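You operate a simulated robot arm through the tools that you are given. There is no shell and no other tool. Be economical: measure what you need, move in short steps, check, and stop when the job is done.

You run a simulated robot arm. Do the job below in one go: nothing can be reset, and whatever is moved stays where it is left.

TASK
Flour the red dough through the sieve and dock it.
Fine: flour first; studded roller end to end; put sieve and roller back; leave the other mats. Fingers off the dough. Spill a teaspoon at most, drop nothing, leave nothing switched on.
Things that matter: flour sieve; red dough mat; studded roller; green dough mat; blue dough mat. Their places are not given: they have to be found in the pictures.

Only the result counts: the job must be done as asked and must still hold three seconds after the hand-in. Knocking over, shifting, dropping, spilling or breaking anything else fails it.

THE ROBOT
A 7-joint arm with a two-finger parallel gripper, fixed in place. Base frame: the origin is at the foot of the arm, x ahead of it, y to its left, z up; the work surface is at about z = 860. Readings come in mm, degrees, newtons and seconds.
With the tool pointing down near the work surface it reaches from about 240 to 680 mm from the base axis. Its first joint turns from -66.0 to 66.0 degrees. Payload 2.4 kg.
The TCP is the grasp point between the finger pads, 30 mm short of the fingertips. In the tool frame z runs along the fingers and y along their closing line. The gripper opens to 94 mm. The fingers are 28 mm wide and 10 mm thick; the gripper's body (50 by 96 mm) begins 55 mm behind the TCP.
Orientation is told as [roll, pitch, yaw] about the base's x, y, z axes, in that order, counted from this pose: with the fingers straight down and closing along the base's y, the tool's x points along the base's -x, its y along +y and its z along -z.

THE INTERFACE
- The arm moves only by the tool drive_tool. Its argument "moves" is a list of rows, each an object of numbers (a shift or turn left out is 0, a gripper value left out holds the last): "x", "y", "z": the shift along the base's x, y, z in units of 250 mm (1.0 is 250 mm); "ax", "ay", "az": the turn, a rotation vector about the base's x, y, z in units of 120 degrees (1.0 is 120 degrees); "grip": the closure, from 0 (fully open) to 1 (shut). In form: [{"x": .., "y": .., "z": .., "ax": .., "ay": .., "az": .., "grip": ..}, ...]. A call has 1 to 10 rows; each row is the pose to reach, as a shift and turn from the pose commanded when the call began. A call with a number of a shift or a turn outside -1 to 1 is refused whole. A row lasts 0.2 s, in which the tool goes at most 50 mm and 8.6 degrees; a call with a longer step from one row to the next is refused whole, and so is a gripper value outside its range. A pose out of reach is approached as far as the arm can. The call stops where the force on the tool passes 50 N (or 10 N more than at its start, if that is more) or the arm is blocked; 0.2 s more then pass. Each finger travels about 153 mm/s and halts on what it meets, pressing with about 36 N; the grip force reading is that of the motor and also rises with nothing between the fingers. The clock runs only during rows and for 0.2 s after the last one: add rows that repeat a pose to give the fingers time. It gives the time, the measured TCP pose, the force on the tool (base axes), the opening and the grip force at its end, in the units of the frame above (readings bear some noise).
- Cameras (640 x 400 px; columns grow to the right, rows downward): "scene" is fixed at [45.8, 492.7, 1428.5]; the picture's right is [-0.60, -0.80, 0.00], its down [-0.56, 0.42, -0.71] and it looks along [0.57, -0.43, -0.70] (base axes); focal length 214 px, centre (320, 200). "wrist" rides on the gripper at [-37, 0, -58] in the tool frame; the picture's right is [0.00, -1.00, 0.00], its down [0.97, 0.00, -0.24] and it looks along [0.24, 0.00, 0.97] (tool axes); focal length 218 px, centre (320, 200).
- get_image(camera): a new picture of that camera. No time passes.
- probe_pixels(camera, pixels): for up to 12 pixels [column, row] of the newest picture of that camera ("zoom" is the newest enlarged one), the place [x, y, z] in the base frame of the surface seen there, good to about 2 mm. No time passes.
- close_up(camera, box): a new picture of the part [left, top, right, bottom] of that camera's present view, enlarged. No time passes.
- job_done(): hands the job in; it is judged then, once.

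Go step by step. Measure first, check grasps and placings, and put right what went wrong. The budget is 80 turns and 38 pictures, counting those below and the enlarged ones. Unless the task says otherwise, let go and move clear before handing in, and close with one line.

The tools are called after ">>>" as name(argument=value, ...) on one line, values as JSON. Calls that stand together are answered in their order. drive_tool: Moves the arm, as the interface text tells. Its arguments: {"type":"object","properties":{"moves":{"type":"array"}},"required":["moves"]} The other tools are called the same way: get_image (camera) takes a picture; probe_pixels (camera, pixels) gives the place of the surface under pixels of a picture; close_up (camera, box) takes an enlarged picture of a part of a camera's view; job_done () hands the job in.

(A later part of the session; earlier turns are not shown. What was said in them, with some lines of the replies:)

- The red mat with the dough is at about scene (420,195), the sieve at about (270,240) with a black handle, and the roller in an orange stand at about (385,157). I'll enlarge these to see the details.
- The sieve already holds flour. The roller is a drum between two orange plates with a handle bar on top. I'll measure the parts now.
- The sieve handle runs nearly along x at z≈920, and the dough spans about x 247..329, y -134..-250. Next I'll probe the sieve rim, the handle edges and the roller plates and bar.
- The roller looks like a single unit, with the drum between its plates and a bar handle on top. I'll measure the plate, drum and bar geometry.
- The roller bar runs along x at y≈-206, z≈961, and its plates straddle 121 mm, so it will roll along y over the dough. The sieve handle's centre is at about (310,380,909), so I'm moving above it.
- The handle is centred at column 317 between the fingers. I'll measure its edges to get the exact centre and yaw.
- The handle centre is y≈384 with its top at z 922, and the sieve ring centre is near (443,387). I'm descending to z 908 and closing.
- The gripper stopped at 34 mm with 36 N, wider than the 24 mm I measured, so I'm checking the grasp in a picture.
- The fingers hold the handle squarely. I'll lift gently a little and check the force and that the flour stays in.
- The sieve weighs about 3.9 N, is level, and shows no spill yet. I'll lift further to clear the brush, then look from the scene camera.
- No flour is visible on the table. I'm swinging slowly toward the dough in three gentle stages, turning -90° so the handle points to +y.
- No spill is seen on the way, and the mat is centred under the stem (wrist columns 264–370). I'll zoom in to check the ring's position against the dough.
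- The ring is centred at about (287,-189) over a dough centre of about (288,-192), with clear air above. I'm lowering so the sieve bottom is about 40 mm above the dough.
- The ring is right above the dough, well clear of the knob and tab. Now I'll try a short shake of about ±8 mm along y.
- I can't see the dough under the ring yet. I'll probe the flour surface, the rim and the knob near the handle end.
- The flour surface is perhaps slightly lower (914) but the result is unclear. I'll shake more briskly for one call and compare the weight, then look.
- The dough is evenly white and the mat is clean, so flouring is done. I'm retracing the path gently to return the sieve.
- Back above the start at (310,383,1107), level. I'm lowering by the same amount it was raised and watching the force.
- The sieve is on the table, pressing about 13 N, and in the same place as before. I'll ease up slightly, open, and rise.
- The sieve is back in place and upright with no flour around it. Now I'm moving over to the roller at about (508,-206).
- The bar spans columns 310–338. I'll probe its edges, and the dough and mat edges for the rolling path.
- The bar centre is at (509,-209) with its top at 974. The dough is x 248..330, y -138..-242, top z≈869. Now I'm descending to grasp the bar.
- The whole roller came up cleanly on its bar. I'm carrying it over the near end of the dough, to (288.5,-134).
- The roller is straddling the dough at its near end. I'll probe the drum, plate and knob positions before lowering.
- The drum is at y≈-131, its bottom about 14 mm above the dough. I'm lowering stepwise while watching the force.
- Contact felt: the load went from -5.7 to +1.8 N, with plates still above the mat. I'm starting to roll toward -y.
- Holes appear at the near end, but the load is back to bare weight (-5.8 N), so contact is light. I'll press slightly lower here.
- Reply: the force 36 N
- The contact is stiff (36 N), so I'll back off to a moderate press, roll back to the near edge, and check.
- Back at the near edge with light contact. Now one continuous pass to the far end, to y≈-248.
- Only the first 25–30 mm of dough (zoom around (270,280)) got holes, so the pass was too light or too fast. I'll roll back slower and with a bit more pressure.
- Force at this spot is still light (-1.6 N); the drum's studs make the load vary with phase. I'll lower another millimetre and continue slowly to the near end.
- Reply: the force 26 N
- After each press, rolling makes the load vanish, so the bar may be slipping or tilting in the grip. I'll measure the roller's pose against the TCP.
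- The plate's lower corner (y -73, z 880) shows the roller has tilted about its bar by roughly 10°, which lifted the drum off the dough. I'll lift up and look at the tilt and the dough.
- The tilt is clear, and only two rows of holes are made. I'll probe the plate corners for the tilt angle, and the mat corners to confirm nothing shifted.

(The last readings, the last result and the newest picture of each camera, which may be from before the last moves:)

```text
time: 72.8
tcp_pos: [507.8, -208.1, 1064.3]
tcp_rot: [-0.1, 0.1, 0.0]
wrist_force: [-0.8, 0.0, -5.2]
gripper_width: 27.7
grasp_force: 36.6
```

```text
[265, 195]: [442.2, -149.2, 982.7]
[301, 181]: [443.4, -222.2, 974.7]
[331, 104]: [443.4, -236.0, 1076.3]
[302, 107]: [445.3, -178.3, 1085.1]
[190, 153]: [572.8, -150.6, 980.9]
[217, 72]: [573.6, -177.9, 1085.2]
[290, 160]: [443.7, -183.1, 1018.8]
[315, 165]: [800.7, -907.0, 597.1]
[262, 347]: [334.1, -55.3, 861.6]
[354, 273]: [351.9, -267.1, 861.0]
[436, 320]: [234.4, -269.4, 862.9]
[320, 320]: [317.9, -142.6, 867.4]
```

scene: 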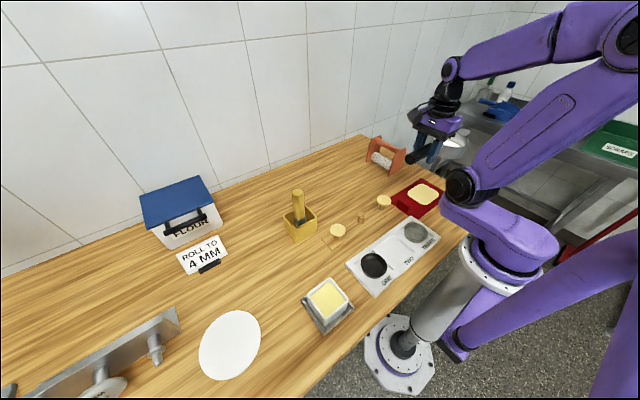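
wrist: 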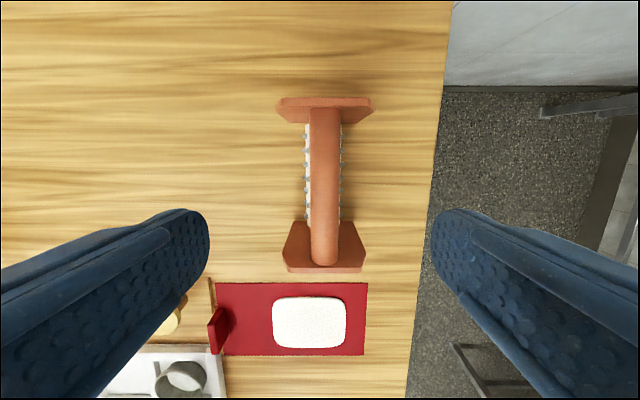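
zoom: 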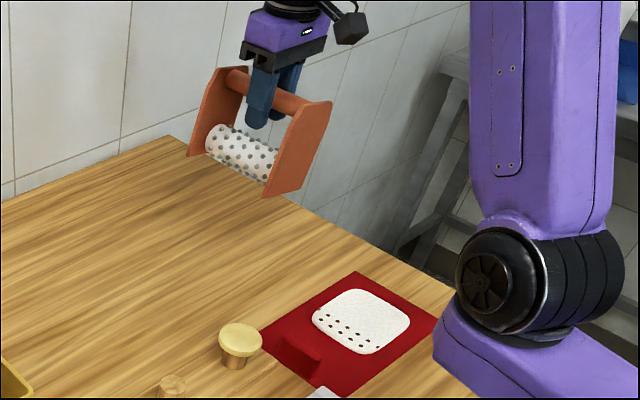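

The mat is unmoved, and the roller's tilt is about +10° about x. I'll counter-rotate the tool by -10° and lower the roller onto its home spot to re-square it.

>>> drive_tool(moves=[{"ax": -0.03, "z": -0.03}, {"ax": -0.06, "z": -0.08}, {"ax": -0.085, "z": -0.15}, {"ax": -0.085, "z": -0.23}, {"ax": -0.085, "z": -0.3}, {"ax": -0.085, "z": -0.35}, {"ax": -0.085, "z": -0.37}, {"ax": -0.085, "z": -0.37}])

>>> drive_tool(moves=[{"z": -0.01}, {"z": -0.02}, {"z": -0.026}, {"z": -0.032}, {"z": -0.038}, {"z": -0.044}, {"z": -0.05}])

```text
time: 74.6
tcp_pos: [507.4, -208.3, 971.6]
tcp_rot: [-10.2, 0.1, 0.0]
wrist_force: [-0.5, 0.2, -5.5]
gripper_width: 27.9
grasp_force: 35.8
```

```text
time: 76.2
tcp_pos: [506.7, -208.6, 959.5]
tcp_rot: [-10.2, -0.1, -0.1]
wrist_force: [0.6, -0.4, -5.8]
gripper_width: 27.7
grasp_force: 35.9
```

No contact yet at z 959.5 because the bar slid up a little in the grip. I'm continuing down in fine steps.

>>> drive_tool(moves=[{"z": -0.004}, {"z": -0.008}, {"z": -0.012}, {"z": -0.012}])

```text
time: 77.2
tcp_pos: [508.5, -208.3, 955.5]
tcp_rot: [-10.2, 0.0, -0.1]
wrist_force: [-0.8, 0.4, -1.9]
gripper_width: 27.7
grasp_force: 35.8
```

Contact has begun. I'll take one more millimetre, then open and straighten the tool above the bar.

>>> drive_tool(moves=[{"z": -0.003}, {"z": -0.006}, {"z": -0.006}])

>>> drive_tool(moves=[{"grip": 0.6}, {"grip": 0.4}, {"grip": 0.2}, {"grip": 0}, {"z": 0.1}, {"z": 0.25}, {"z": 0.4, "ax": 0.03}, {"z": 0.48, "ax": 0.06}, {"z": 0.48, "ax": 0.085}, {"z": 0.48, "ax": 0.085}])

>>> get_image(camera="wrist")

```text
time: 78.0
tcp_pos: [508.7, -209.1, 956.7]
tcp_rot: [-10.2, -0.1, 0.1]
wrist_force: [-4.3, 8.4, 18.1]
gripper_width: 27.9
grasp_force: 35.7
```

```text
time: 80.2
tcp_pos: [508.9, -209.2, 1075.5]
tcp_rot: [0.0, 0.0, 0.0]
wrist_force: [1.0, -0.1, -0.9]
gripper_width: 94.0
grasp_force: 0.1
```

```text
6 pictures are left
```

wrist: 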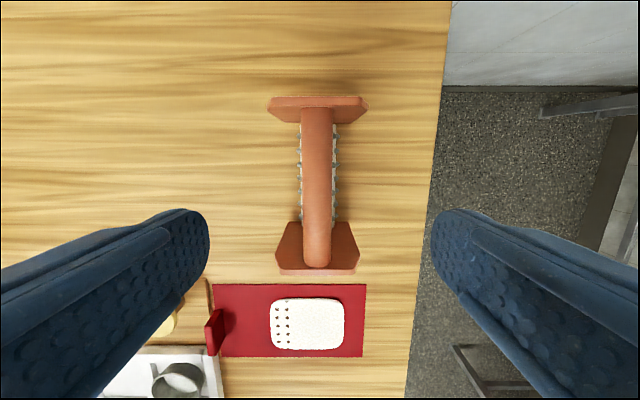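

The roller stands square again, and two stud rows are in the dough's near side (wrist columns 276–288). I'll probe the bar for the regrasp.

>>> probe_pixels(camera="wrist", pixels=[[317, 190], [304, 190], [330, 190], [305, 130], [328, 130], [278, 272], [356, 272], [268, 100], [366, 100], [271, 325], [288, 325], [343, 325]])

```text
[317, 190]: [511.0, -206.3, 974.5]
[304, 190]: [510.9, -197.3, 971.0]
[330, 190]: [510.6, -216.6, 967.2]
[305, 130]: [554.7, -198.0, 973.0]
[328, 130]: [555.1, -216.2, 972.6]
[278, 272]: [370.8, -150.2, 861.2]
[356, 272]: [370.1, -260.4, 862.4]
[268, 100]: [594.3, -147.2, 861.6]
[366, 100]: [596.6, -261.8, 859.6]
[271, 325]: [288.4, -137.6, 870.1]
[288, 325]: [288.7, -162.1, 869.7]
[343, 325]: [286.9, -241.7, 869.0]
```

The bar is at y≈-207. I'm regrasping and lifting.

>>> drive_tool(moves=[{"y": 0.008, "z": -0.15}, {"y": 0.008, "z": -0.3}, {"y": 0.008, "z": -0.4}, {"y": 0.008, "z": -0.458}, {"y": 0.008, "z": -0.458}])

>>> drive_tool(moves=[{"grip": 0.3}, {"grip": 0.5}, {"grip": 0.7}, {"grip": 0.85}, {"grip": 1}, {"grip": 1}, {"grip": 1}])

>>> drive_tool(moves=[{"z": 0.02}, {"z": 0.08}, {"z": 0.16}, {"z": 0.25}, {"z": 0.33}, {"z": 0.4}, {"z": 0.4}])

>>> drive_tool(moves=[{"x": -0.03, "y": 0.01}, {"x": -0.12, "y": 0.04}, {"x": -0.25, "y": 0.08}, {"x": -0.38, "y": 0.11}, {"x": -0.51, "y": 0.14}, {"x": -0.63, "y": 0.17}, {"x": -0.74, "y": 0.2}, {"x": -0.83, "y": 0.22}, {"x": -0.878, "y": 0.232}, {"x": -0.878, "y": 0.232}])

>>> drive_tool(moves=[{"z": -0.05}, {"z": -0.13}, {"z": -0.2}, {"z": -0.27}, {"z": -0.33}, {"z": -0.36}, {"z": -0.365}, {"z": -0.365}])

```text
time: 81.4
tcp_pos: [508.0, -206.4, 961.2]
tcp_rot: [0.0, 0.1, 0.0]
wrist_force: [0.3, 0.4, 0.1]
gripper_width: 93.7
grasp_force: 0.1
```

```text
time: 83.0
tcp_pos: [508.0, -206.8, 960.6]
tcp_rot: [0.0, 0.1, 0.0]
wrist_force: [-1.2, -0.6, 0.0]
gripper_width: 27.9
grasp_force: 36.0
```

```text
time: 84.6
tcp_pos: [508.2, -205.0, 1063.1]
tcp_rot: [0.0, 0.1, -0.1]
wrist_force: [0.0, -0.1, -6.4]
gripper_width: 27.9
grasp_force: 36.0
```

```text
time: 86.8
tcp_pos: [285.9, -146.7, 1059.5]
tcp_rot: [0.1, 0.0, -0.1]
wrist_force: [0.5, 1.3, -4.7]
gripper_width: 28.2
grasp_force: 35.4
```

```text
time: 88.6
tcp_pos: [289.1, -150.6, 968.9]
tcp_rot: [0.0, 0.0, 0.0]
wrist_force: [0.8, 0.1, -5.9]
gripper_width: 28.1
grasp_force: 35.8
```

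I'm over the already docked part at y≈-149, still without load. I'm lowering in half-millimetre steps.

>>> drive_tool(moves=[{"z": -0.004}, {"z": -0.006}, {"z": -0.006}])

>>> drive_tool(moves=[{"z": -0.002}, {"z": -0.002}, {"z": -0.002}])

```text
time: 89.4
tcp_pos: [289.2, -148.6, 968.2]
tcp_rot: [-0.2, -0.2, -0.1]
wrist_force: [-6.3, 0.4, 34.5]
gripper_width: 28.3
grasp_force: 35.7
```

```text
time: 90.2
tcp_pos: [288.4, -147.4, 967.4]
tcp_rot: [-0.1, -0.1, 0.1]
wrist_force: [3.2, 0.3, 14.4]
gripper_width: 27.9
grasp_force: 36.3
```

Loaded at 14 N. I'm rolling 20 mm slowly toward -y with a small counter-rotation about x, then reading the load.

>>> drive_tool(moves=[{"y": -0.013, "ax": -0.002}, {"y": -0.027, "ax": -0.004}, {"y": -0.04, "ax": -0.006}, {"y": -0.053, "ax": -0.008}, {"y": -0.067, "ax": -0.01}, {"y": -0.08, "ax": -0.012}])

```text
time: 91.6
tcp_pos: [286.6, -166.9, 966.2]
tcp_rot: [-1.5, 0.1, -0.1]
wrist_force: [-2.2, 0.3, 3.9]
gripper_width: 28.0
grasp_force: 36.6
```

Still in contact (3.9 N, about 10 N net). I'm continuing another 20 mm with a touch more down and counter-tilt.

>>> drive_tool(moves=[{"y": -0.013, "ax": -0.003, "z": -0.001}, {"y": -0.027, "ax": -0.006, "z": -0.001}, {"y": -0.04, "ax": -0.009, "z": -0.001}, {"y": -0.053, "ax": -0.012, "z": -0.001}, {"y": -0.067, "ax": -0.015, "z": -0.001}, {"y": -0.08, "ax": -0.018, "z": -0.001}])

>>> close_up(camera="scene", box=[390, 140, 480, 220])

```text
time: 93.0
tcp_pos: [287.8, -188.3, 967.2]
tcp_rot: [-3.6, 0.0, 0.0]
wrist_force: [0.2, -0.3, -5.1]
gripper_width: 28.1
grasp_force: 36.1
```

```text
5.00 times, centred on (435, 180) of scene
```

zoom: 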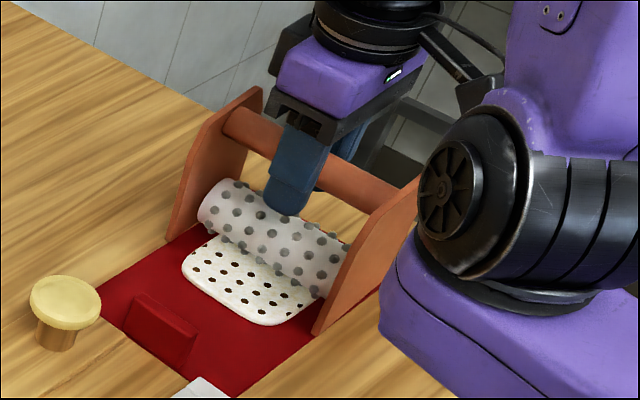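

More rows are in now, right up to the drum, but contact just dropped (-5.1 N). I'll probe the tilt and the last hole row.

>>> probe_pixels(camera="zoom", pixels=[[168, 236], [262, 90], [212, 115], [318, 330], [225, 183], [340, 245], [210, 243], [300, 290], [258, 265], [205, 225]])

```text
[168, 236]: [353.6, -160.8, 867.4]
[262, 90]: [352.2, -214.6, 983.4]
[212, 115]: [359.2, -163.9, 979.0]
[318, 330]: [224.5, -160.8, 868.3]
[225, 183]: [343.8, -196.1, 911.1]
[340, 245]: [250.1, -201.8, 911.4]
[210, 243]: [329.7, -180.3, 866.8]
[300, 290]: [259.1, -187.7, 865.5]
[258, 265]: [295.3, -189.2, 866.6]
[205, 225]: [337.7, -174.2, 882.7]
```

The roller is now tilted about -6° (bottom leading), so my counter-rotation was too much. I'll undo it and lower slightly to regain contact.

>>> drive_tool(moves=[{"ax": 0.01}, {"ax": 0.02}, {"ax": 0.03}, {"ax": 0.03}])

>>> drive_tool(moves=[{"z": -0.002}, {"z": -0.003}, {"z": -0.003}])

```text
time: 94.0
tcp_pos: [286.8, -188.9, 967.1]
tcp_rot: [0.0, -0.1, 0.1]
wrist_force: [-1.7, -0.5, 3.5]
gripper_width: 27.8
grasp_force: 35.8
```

```text
time: 94.8
tcp_pos: [289.4, -188.2, 965.5]
tcp_rot: [0.0, -0.1, -0.1]
wrist_force: [-0.9, -0.1, 8.7]
gripper_width: 28.0
grasp_force: 36.4
```

Contact is back (8.7 N). I'll roll back a little to overlap, then forward 15 mm.

>>> drive_tool(moves=[{"y": 0.015}, {"y": 0.03}, {"y": 0.015, "z": -0.001}, {"y": 0, "z": -0.001}, {"y": -0.015, "z": -0.001}, {"y": -0.03, "z": -0.001}, {"y": -0.045, "z": -0.001}, {"y": -0.06, "z": -0.001}])

```text
time: 96.6
tcp_pos: [288.4, -202.8, 966.3]
tcp_rot: [0.0, -0.1, 0.0]
wrist_force: [-0.1, 0.8, -6.2]
gripper_width: 28.2
grasp_force: 36.0
```

Contact was lost at y≈-203. I'll lower here to reload.

>>> drive_tool(moves=[{"z": -0.002}, {"z": -0.003}, {"z": -0.003}])

```text
time: 97.4
tcp_pos: [288.4, -203.9, 966.4]
tcp_rot: [0.0, 0.0, -0.2]
wrist_force: [-2.2, -0.2, -0.3]
gripper_width: 28.2
grasp_force: 36.7
```

Light contact (about 5 N net). I'll press a bit more, roll back 10 mm, then forward 20 mm with a slight downward slope.

>>> drive_tool(moves=[{"z": -0.002}, {"y": 0.02, "z": -0.002}, {"y": 0.04, "z": -0.002}, {"y": 0.02, "z": -0.003}, {"y": 0, "z": -0.003}, {"y": -0.015, "z": -0.004}, {"y": -0.03, "z": -0.005}, {"y": -0.045, "z": -0.006}])

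```text
time: 99.2
tcp_pos: [288.2, -215.0, 964.2]
tcp_rot: [0.0, -0.1, 0.0]
wrist_force: [3.4, 2.0, 26.2]
gripper_width: 27.8
grasp_force: 35.8
```

Firm contact now (26 N). I'm easing slightly and continuing 16 mm.

>>> drive_tool(moves=[{"y": -0.013, "z": 0.001}, {"y": -0.026, "z": 0.001}, {"y": -0.039, "z": 0.001}, {"y": -0.052, "z": 0.0}, {"y": -0.065, "z": 0.0}])

```text
time: 100.4
tcp_pos: [288.3, -231.1, 964.3]
tcp_rot: [-0.2, -0.2, 0.0]
wrist_force: [7.6, 2.2, 11.3]
gripper_width: 28.2
grasp_force: 35.3
```

Still loaded (11 N). I'm finishing over the far edge to y≈-249.

>>> drive_tool(moves=[{"y": -0.013}, {"y": -0.026}, {"y": -0.039}, {"y": -0.052}, {"y": -0.065}, {"y": -0.072}])

>>> close_up(camera="scene", box=[390, 130, 480, 220])

```text
time: 101.8
tcp_pos: [288.6, -248.9, 964.2]
tcp_rot: [0.0, 0.0, 0.0]
wrist_force: [0.4, 1.2, -5.5]
gripper_width: 27.7
grasp_force: 35.6
```

```text
4.44 times, centred on (435, 175) of scene
```

zoom: 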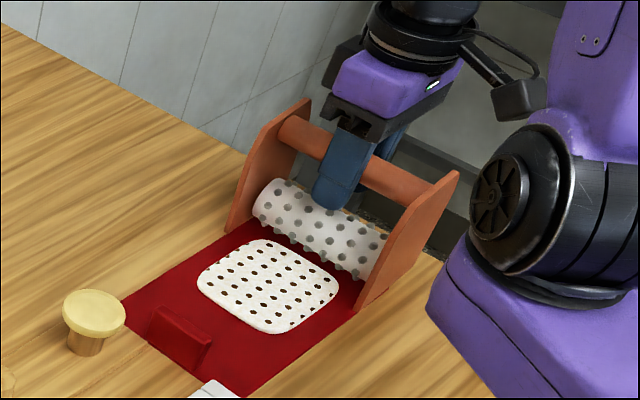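

Holes now cover the dough from edge to edge. I'll probe the roller's tilt before returning it.

>>> probe_pixels(camera="zoom", pixels=[[228, 230], [308, 102], [270, 122], [357, 307], [458, 175], [425, 197], [250, 247], [323, 272], [125, 305], [250, 219]])

>>> drive_tool(moves=[{"z": 0.03}, {"z": 0.1}, {"z": 0.2}, {"z": 0.3}, {"z": 0.38}, {"z": 0.4}, {"z": 0.4}])

```text
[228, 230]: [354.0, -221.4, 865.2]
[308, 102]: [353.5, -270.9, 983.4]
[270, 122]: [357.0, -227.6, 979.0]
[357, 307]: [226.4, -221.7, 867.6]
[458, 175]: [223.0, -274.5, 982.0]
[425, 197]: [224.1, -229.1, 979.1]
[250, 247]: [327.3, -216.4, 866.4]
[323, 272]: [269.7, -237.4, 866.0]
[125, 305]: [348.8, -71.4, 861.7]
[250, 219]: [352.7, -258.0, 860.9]
```

```text
time: 103.4
tcp_pos: [288.1, -248.7, 1064.1]
tcp_rot: [0.0, 0.0, 0.1]
wrist_force: [0.4, -1.0, -6.1]
gripper_width: 28.3
grasp_force: 36.3
```

The mat is unmoved and the roller tilted about -6°, so I'll counter-rotate by +6° on the way home and set it down.

>>> drive_tool(moves=[{"x": 0.03, "y": 0.01}, {"x": 0.12, "y": 0.03, "ax": 0.01}, {"x": 0.25, "y": 0.05, "ax": 0.02}, {"x": 0.38, "y": 0.08, "ax": 0.03}, {"x": 0.51, "y": 0.1, "ax": 0.04}, {"x": 0.63, "y": 0.12, "ax": 0.05}, {"x": 0.74, "y": 0.14, "ax": 0.05}, {"x": 0.83, "y": 0.155, "ax": 0.05}, {"x": 0.878, "y": 0.161, "ax": 0.05}, {"x": 0.878, "y": 0.161, "ax": 0.05}])

>>> drive_tool(moves=[{"z": -0.05}, {"z": -0.13}, {"z": -0.21}, {"z": -0.29}, {"z": -0.35}, {"z": -0.39}, {"z": -0.4}, {"z": -0.4}])

>>> drive_tool(moves=[{"z": -0.006}, {"z": -0.012}, {"z": -0.018}, {"z": -0.02}, {"z": -0.02}])

```text
time: 105.6
tcp_pos: [509.0, -209.0, 1064.2]
tcp_rot: [5.9, 0.0, 0.0]
wrist_force: [0.8, -0.5, -5.5]
gripper_width: 28.0
grasp_force: 35.7
```

```text
time: 107.4
tcp_pos: [506.8, -209.5, 962.8]
tcp_rot: [6.0, 0.0, 0.0]
wrist_force: [-0.4, 0.1, -4.7]
gripper_width: 27.9
grasp_force: 36.2
```

```text
time: 108.6
tcp_pos: [506.9, -209.1, 959.7]
tcp_rot: [6.0, 0.0, -0.1]
wrist_force: [0.2, -0.5, 0.7]
gripper_width: 28.1
grasp_force: 35.9
```

Contact at z≈959.7. I'll press slightly to seat the plates flat, then release and rise.

>>> drive_tool(moves=[{"z": -0.002}, {"z": -0.004}, {"z": -0.004}])

>>> drive_tool(moves=[{"grip": 0.6}, {"grip": 0.4}, {"grip": 0.2}, {"grip": 0}, {"grip": 0}, {"z": 0.1}, {"z": 0.25}, {"z": 0.4, "ax": -0.025}, {"z": 0.55, "ax": -0.05}, {"z": 0.7, "ax": -0.05}])

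>>> get_image(camera="wrist")

```text
time: 109.4
tcp_pos: [508.5, -210.1, 958.3]
tcp_rot: [5.9, -0.1, -0.2]
wrist_force: [0.6, -3.9, 12.1]
gripper_width: 28.1
grasp_force: 36.0
```

```text
time: 111.6
tcp_pos: [507.6, -207.9, 1133.7]
tcp_rot: [0.0, 0.0, -0.1]
wrist_force: [0.3, -0.5, -0.6]
gripper_width: 93.6
grasp_force: 0.1
```

```text
3 pictures are left
```

wrist: 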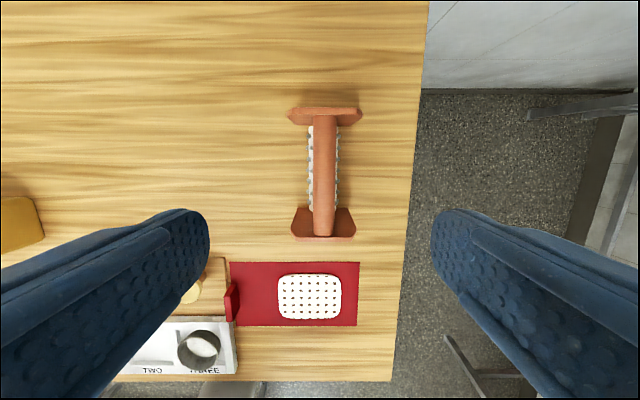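

The roller is upright at home. I'll check the hole pattern enlarged, and the overall scene.

>>> close_up(camera="wrist", box=[265, 90, 375, 340])

>>> get_image(camera="scene")

>>> probe_pixels(camera="wrist", pixels=[[324, 170], [292, 239], [355, 238], [290, 110], [361, 110], [316, 130], [334, 130]])

```text
1.60 times, centred on (320, 215) of wrist
```

zoom: 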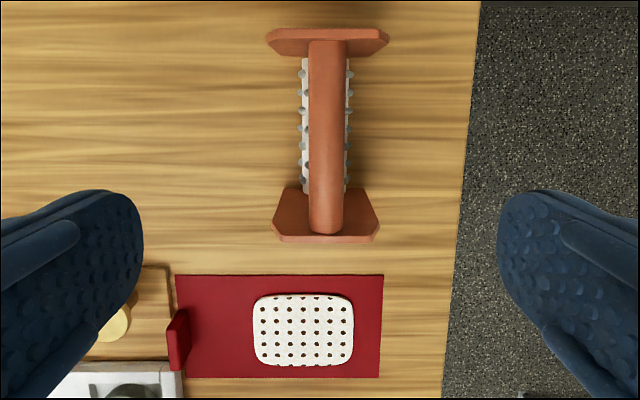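

```text
1 pictures are left
```

scene: 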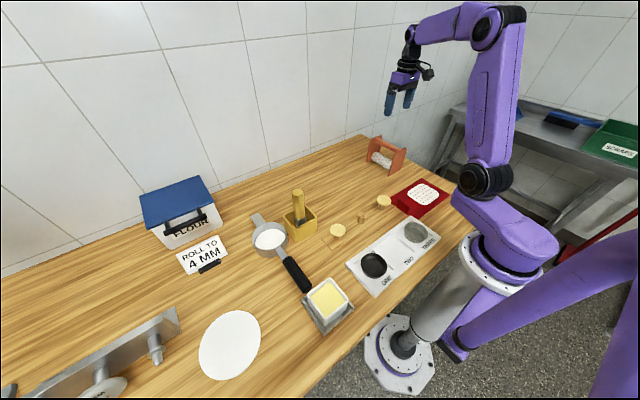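

```text
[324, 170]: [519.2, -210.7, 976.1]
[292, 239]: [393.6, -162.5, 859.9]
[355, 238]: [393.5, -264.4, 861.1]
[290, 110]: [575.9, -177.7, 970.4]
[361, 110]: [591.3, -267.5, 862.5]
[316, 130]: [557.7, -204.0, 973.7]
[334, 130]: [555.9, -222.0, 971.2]
```

The final pictures show the dough fully floured with regular holes from end to end. The sieve and roller are back where they started, the mat hasn't moved, and the gripper is clear, so I'm handing in.

>>> job_done()

```text
The job is handed in.
```

The red dough is floured through the sieve and docked end to end. The sieve and roller are back within a few millimetres of where they stood, and I saw no spill. The roller tilted in the grip and missed most of the dough at first, so I set it down, regripped it and rolled again. I never saw the green or blue mats in the pictures.
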